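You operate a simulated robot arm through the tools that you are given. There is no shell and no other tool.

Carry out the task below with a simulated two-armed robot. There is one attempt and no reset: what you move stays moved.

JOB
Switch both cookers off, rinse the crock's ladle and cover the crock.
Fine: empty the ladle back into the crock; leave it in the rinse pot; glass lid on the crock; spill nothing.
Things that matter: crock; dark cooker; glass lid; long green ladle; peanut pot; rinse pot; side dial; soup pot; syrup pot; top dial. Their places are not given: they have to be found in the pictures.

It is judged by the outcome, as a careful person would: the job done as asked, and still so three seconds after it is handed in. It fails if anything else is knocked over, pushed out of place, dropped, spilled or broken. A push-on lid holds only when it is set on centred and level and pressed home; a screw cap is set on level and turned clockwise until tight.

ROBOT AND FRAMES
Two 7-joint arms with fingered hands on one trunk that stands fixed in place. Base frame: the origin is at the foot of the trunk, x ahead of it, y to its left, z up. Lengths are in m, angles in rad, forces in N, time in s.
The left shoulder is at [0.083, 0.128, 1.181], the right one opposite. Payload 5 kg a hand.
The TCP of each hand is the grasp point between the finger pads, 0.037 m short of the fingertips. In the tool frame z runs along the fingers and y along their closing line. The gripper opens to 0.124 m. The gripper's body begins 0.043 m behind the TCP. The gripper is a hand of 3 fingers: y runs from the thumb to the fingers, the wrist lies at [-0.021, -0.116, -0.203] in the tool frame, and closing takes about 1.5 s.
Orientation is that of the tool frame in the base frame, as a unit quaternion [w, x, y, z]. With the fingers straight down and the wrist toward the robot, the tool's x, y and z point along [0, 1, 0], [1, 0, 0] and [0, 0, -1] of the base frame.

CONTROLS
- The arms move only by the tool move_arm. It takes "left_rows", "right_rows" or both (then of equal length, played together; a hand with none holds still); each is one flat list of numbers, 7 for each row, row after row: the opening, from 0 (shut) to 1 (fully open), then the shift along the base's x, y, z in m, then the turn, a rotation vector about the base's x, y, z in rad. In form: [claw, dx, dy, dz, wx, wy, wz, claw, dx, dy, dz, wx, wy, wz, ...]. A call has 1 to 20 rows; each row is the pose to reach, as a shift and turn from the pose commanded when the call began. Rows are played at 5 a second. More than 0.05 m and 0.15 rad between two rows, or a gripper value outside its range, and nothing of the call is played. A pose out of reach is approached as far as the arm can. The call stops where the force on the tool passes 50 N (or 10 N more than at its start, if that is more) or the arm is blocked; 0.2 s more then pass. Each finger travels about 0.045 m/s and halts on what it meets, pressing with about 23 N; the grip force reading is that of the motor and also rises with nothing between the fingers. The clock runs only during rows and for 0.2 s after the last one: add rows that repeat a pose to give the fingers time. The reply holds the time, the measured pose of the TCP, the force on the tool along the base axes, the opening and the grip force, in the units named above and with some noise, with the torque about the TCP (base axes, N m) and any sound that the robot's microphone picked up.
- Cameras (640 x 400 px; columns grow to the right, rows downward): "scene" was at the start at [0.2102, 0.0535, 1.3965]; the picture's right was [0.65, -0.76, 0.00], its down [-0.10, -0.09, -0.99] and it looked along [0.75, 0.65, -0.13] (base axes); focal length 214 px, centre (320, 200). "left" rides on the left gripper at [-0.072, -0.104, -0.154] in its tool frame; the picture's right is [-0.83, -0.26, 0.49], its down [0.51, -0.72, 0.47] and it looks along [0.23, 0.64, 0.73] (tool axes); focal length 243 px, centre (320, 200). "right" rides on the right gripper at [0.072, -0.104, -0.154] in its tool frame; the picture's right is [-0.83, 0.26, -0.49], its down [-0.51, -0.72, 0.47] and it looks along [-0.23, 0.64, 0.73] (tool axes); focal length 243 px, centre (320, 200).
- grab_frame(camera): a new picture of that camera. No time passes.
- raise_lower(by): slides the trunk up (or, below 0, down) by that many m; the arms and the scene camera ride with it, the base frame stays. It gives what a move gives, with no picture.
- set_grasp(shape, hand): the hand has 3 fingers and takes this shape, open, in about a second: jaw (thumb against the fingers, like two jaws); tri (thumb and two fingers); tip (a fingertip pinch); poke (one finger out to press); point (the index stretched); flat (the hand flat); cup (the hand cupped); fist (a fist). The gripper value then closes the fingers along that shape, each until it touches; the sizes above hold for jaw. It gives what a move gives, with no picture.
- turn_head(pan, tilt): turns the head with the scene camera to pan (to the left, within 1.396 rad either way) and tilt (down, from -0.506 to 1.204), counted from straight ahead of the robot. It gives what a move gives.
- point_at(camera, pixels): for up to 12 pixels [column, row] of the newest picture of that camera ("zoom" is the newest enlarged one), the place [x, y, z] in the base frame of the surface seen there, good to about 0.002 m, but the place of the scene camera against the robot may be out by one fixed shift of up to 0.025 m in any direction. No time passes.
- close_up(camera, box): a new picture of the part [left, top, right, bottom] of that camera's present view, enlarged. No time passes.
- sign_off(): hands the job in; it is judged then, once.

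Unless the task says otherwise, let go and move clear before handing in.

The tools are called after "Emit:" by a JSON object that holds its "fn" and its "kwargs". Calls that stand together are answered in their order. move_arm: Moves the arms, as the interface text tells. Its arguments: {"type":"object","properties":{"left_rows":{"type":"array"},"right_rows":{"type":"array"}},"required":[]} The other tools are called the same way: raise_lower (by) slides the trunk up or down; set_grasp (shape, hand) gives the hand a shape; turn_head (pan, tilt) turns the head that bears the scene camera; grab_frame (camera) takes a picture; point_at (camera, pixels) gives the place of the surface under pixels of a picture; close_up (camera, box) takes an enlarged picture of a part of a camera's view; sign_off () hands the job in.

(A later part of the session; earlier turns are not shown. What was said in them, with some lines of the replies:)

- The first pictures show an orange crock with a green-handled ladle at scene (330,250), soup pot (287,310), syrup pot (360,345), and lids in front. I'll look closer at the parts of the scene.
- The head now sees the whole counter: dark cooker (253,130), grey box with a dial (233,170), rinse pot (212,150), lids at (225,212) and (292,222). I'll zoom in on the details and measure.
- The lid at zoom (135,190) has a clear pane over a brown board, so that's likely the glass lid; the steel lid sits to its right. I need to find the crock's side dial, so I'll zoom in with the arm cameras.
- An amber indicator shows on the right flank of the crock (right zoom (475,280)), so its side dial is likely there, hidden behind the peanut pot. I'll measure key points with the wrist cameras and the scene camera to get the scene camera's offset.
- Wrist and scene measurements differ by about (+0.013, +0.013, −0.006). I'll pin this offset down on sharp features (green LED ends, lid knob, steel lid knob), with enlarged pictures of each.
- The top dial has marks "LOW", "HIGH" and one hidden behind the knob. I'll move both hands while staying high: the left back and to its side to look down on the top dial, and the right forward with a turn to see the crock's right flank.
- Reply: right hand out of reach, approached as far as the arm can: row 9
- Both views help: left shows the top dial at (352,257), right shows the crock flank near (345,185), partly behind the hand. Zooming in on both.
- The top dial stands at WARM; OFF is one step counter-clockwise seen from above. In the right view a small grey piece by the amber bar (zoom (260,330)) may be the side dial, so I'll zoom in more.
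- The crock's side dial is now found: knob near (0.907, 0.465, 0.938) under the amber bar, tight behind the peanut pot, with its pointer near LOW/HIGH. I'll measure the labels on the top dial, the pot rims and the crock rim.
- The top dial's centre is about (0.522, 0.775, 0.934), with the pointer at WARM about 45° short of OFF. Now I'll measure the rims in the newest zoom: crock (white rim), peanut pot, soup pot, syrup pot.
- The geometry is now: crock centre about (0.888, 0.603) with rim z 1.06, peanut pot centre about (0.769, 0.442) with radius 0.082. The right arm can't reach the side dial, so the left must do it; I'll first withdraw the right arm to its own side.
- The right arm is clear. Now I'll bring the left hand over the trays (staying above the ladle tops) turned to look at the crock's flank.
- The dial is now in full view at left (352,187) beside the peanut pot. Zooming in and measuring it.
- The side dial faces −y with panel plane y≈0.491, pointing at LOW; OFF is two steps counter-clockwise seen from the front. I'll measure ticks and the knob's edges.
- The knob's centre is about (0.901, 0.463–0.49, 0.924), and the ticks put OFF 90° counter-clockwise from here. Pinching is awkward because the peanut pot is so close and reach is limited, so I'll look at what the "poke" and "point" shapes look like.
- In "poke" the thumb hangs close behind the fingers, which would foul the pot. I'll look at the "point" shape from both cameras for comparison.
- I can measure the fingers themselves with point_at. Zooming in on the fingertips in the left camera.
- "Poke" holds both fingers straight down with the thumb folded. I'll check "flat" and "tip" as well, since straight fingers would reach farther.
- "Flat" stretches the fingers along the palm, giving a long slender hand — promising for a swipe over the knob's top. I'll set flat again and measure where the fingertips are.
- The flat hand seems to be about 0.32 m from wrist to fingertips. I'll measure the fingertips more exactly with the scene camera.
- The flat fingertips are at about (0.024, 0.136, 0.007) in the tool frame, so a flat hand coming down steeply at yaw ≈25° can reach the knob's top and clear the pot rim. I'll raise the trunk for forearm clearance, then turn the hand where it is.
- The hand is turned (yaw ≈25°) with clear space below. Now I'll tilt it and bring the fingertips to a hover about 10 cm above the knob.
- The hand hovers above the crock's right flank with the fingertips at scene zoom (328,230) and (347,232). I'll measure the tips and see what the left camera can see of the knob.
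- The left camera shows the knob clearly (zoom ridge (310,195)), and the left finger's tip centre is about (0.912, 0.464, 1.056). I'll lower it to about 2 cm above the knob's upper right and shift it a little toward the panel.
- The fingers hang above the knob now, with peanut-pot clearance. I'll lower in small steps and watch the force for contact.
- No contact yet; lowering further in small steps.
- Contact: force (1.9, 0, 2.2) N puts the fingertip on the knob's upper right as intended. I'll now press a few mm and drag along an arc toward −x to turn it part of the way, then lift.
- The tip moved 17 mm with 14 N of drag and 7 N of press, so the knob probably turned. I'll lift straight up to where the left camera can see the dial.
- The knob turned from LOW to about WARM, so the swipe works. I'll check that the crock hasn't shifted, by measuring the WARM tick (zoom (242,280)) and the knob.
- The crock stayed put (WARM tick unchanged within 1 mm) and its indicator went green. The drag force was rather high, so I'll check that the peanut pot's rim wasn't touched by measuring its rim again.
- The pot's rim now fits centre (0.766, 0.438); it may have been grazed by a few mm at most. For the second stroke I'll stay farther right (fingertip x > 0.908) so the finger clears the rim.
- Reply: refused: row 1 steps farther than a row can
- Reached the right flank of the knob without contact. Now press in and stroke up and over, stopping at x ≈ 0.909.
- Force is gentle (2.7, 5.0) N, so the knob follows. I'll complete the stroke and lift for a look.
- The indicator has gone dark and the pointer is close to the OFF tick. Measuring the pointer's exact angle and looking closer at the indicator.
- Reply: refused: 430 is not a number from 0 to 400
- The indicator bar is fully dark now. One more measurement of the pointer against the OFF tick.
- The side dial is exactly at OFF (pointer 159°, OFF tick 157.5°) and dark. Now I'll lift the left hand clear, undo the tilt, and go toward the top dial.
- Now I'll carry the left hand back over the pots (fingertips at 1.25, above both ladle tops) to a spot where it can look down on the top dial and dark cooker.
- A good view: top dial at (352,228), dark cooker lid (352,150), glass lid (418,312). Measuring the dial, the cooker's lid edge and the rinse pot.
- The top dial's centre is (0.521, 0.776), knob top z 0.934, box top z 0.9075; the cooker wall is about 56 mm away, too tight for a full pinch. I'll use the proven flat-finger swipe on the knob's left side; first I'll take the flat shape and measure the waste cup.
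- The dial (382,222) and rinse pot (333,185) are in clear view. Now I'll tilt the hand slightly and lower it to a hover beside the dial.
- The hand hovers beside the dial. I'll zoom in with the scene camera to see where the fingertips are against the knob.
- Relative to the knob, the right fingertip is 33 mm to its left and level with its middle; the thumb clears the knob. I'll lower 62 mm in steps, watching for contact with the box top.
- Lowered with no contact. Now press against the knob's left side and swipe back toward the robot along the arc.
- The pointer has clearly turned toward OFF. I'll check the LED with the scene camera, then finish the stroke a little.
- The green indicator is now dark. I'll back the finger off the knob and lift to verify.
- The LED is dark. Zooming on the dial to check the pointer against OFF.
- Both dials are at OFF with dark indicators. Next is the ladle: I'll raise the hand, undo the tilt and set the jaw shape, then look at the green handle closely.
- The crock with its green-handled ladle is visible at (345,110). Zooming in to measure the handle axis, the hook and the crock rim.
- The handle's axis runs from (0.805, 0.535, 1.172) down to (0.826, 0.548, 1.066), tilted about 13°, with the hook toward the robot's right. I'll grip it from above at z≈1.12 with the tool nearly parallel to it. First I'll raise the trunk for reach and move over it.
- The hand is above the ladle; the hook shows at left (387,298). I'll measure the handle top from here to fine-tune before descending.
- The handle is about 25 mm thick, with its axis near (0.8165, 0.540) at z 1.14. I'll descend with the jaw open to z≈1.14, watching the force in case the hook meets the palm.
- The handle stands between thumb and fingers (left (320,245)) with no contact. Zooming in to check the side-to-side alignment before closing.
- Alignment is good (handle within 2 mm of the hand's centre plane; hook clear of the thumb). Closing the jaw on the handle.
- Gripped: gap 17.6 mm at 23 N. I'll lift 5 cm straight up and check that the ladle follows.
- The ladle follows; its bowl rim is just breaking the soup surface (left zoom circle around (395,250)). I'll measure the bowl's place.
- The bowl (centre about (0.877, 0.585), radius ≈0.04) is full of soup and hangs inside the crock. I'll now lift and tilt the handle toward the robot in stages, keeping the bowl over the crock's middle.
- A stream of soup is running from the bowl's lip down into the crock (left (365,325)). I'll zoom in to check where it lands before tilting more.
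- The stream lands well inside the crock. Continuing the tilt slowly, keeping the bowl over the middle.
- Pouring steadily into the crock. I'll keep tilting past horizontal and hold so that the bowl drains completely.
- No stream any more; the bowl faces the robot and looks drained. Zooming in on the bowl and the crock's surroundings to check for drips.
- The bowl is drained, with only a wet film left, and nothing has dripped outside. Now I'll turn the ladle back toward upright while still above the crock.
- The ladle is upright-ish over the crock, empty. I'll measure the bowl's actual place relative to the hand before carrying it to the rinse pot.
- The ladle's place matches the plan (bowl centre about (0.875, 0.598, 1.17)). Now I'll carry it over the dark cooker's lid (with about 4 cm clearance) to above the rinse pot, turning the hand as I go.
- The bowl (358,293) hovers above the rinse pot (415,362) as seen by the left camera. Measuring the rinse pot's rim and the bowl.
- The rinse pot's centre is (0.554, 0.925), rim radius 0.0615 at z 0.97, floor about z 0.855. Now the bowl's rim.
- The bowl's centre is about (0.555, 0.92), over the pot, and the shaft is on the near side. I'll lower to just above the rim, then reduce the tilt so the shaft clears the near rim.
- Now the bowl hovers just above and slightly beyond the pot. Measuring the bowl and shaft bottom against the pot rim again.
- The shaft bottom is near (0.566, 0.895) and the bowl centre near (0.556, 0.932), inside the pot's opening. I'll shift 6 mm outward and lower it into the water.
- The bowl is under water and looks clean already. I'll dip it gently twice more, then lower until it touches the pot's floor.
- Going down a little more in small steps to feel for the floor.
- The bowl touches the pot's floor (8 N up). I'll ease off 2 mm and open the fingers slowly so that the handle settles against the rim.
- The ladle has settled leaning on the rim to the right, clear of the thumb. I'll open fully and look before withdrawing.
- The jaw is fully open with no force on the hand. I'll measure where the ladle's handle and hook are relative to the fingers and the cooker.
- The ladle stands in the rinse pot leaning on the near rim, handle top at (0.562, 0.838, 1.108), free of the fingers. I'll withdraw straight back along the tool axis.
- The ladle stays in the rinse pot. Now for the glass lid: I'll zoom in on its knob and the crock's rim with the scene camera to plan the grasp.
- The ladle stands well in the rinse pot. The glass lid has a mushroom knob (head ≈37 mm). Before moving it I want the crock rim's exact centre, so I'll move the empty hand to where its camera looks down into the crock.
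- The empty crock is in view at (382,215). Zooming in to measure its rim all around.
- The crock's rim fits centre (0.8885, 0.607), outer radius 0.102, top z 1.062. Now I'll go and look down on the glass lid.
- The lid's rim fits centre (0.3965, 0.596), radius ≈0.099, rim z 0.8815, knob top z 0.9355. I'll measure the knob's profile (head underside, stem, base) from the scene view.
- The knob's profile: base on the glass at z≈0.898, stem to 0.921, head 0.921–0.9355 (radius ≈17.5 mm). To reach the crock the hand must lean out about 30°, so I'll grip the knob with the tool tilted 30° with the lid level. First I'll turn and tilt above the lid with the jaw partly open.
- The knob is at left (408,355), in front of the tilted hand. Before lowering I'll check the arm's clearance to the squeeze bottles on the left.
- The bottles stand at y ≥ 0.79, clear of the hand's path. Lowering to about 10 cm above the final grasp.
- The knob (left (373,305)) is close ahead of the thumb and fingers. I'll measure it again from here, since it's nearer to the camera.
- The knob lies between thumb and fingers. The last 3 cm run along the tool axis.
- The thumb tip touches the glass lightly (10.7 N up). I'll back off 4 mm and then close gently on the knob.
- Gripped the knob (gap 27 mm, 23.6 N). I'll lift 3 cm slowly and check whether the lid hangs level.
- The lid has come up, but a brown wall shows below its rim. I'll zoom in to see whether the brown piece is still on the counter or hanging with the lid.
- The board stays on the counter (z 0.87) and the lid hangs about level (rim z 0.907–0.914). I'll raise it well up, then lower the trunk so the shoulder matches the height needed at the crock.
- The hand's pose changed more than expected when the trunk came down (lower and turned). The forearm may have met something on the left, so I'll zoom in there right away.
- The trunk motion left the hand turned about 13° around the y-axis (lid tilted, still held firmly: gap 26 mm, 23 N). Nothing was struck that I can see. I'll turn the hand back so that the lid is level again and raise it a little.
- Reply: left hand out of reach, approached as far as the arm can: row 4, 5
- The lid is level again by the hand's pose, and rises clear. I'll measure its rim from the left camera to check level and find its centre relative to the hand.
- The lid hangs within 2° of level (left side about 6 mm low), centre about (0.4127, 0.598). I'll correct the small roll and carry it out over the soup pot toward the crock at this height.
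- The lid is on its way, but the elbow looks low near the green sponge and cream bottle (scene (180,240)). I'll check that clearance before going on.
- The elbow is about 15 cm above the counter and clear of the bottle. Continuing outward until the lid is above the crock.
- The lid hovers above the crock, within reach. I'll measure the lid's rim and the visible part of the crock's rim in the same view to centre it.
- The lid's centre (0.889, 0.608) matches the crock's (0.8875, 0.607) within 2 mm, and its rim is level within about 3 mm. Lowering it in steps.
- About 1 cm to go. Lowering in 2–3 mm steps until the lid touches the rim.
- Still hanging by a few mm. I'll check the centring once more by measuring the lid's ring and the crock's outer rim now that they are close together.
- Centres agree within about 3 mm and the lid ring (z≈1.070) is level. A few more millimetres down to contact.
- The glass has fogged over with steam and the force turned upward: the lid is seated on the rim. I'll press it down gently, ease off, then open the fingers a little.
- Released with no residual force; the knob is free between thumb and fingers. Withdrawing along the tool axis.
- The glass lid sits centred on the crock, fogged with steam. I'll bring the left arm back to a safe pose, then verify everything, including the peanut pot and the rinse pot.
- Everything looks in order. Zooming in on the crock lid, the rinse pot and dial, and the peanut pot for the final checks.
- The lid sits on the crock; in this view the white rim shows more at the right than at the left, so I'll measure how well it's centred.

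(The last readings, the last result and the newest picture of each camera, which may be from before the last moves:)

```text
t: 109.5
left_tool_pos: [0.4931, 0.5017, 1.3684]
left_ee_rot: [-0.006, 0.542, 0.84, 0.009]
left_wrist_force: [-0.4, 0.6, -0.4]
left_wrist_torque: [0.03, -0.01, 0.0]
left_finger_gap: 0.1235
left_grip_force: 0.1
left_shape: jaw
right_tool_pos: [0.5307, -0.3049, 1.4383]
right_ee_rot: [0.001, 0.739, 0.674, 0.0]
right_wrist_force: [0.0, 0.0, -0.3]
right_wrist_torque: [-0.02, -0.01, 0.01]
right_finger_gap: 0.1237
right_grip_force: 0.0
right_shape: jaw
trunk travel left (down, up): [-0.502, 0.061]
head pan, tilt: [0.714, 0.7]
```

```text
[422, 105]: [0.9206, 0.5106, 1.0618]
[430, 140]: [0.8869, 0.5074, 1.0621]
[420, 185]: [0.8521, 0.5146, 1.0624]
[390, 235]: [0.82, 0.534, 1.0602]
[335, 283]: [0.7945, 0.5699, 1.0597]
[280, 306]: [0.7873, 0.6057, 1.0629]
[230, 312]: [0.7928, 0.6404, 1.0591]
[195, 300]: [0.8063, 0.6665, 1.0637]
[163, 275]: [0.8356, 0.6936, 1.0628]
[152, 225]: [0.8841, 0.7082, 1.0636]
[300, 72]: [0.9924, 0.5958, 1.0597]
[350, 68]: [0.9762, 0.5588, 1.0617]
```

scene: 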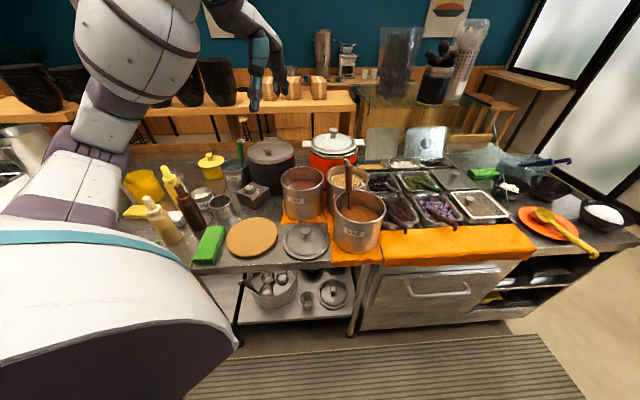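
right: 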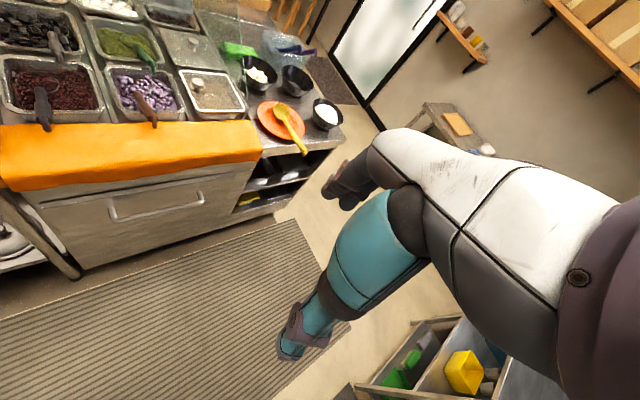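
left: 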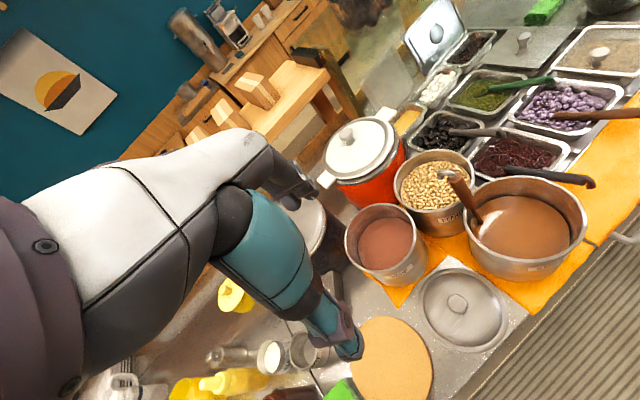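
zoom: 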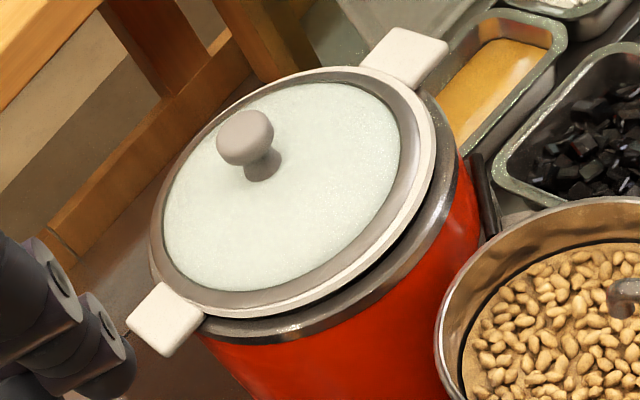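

The lid ring fits centre (0.8875, 0.6086) against the crock's (0.8875, 0.607), level and seated. The ladle leans quietly in the rinse pot, and both indicators are dark. One last look at the two dials and the counter for drips before handing in.

Emit:
{"fn": "close_up", "kwargs": {"camera": "left", "box": [390, 120, 454, 170]}}

Emit:
{"fn": "close_up", "kwargs": {"camera": "scene", "box": [230, 130, 290, 210]}}

Emit:
{"fn": "close_up", "kwargs": {"camera": "scene", "box": [100, 130, 340, 280]}}

```text
8.00 times, centred on (422, 145) of left
```

zoom: 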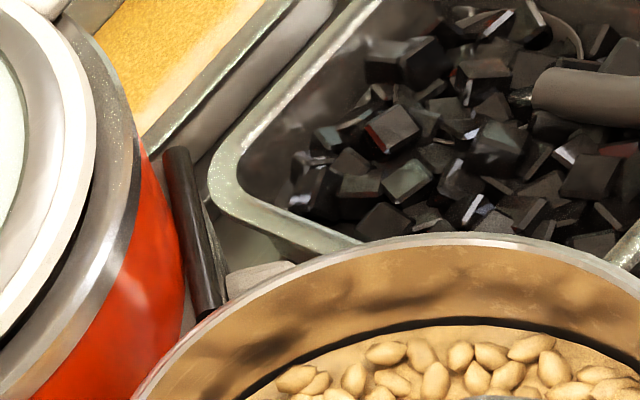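

```text
5.00 times, centred on (260, 170) of scene
```

zoom: 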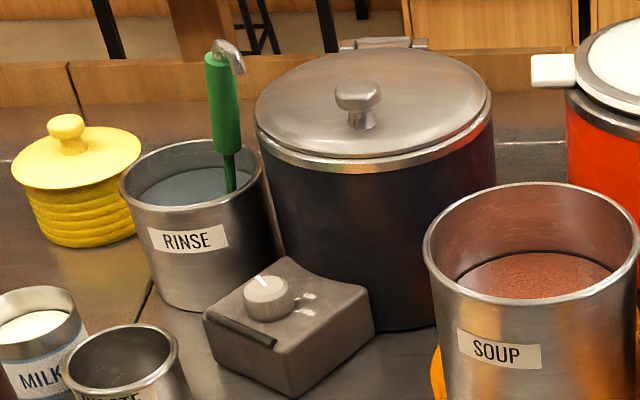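

```text
2.67 times, centred on (220, 205) of scene
```

zoom: 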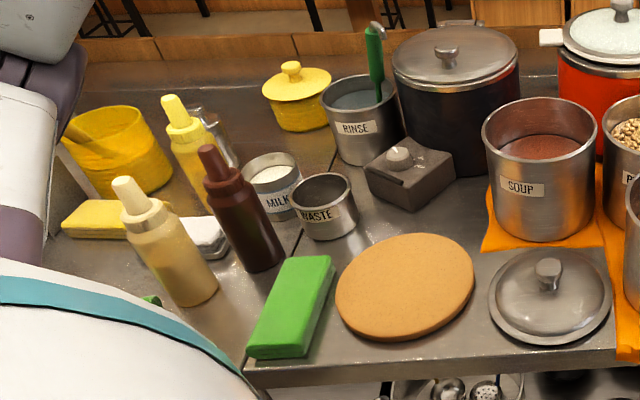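

Both indicator bars are dark and the counter shows no drips. The ladle stands in the rinse pot, the fogged glass lid sits centred on the crock, the bottles and pots are upright, and both hands are clear. One thing to note: the finger may have nudged the peanut pot a few millimetres while turning the side dial. I'm handing the job in.

Emit:
{"fn": "sign_off", "kwargs": {}}

```text
The job is handed in.
```

The job is handed in. Both cookers are off, the crock's ladle is emptied and rinsed, and the glass lid is on the crock.

- **Cookers:** both dials point to OFF and both indicator lights are dark.
- **Ladle:** I poured it out over the crock, and the soup fell inside. Then I dipped it in the rinse pot and left it there, leaning on the rim.
- **Lid:** the glass lid sits level on the crock, centred to within about 2 mm. I pressed it down lightly.
- **Spills:** I saw no drips on the counter or the dark cooker's lid.

**Peanut pot:** I may have nudged it by a few millimetres while turning the side dial. My measurements before and after were too rough to be sure, and I did not try to move it back.

**Lid in transit:** while I carried it, the left hand unexpectedly tilted about 13° when the trunk came down. The grip held, nothing was struck that I could see, and I levelled the lid before placing it.
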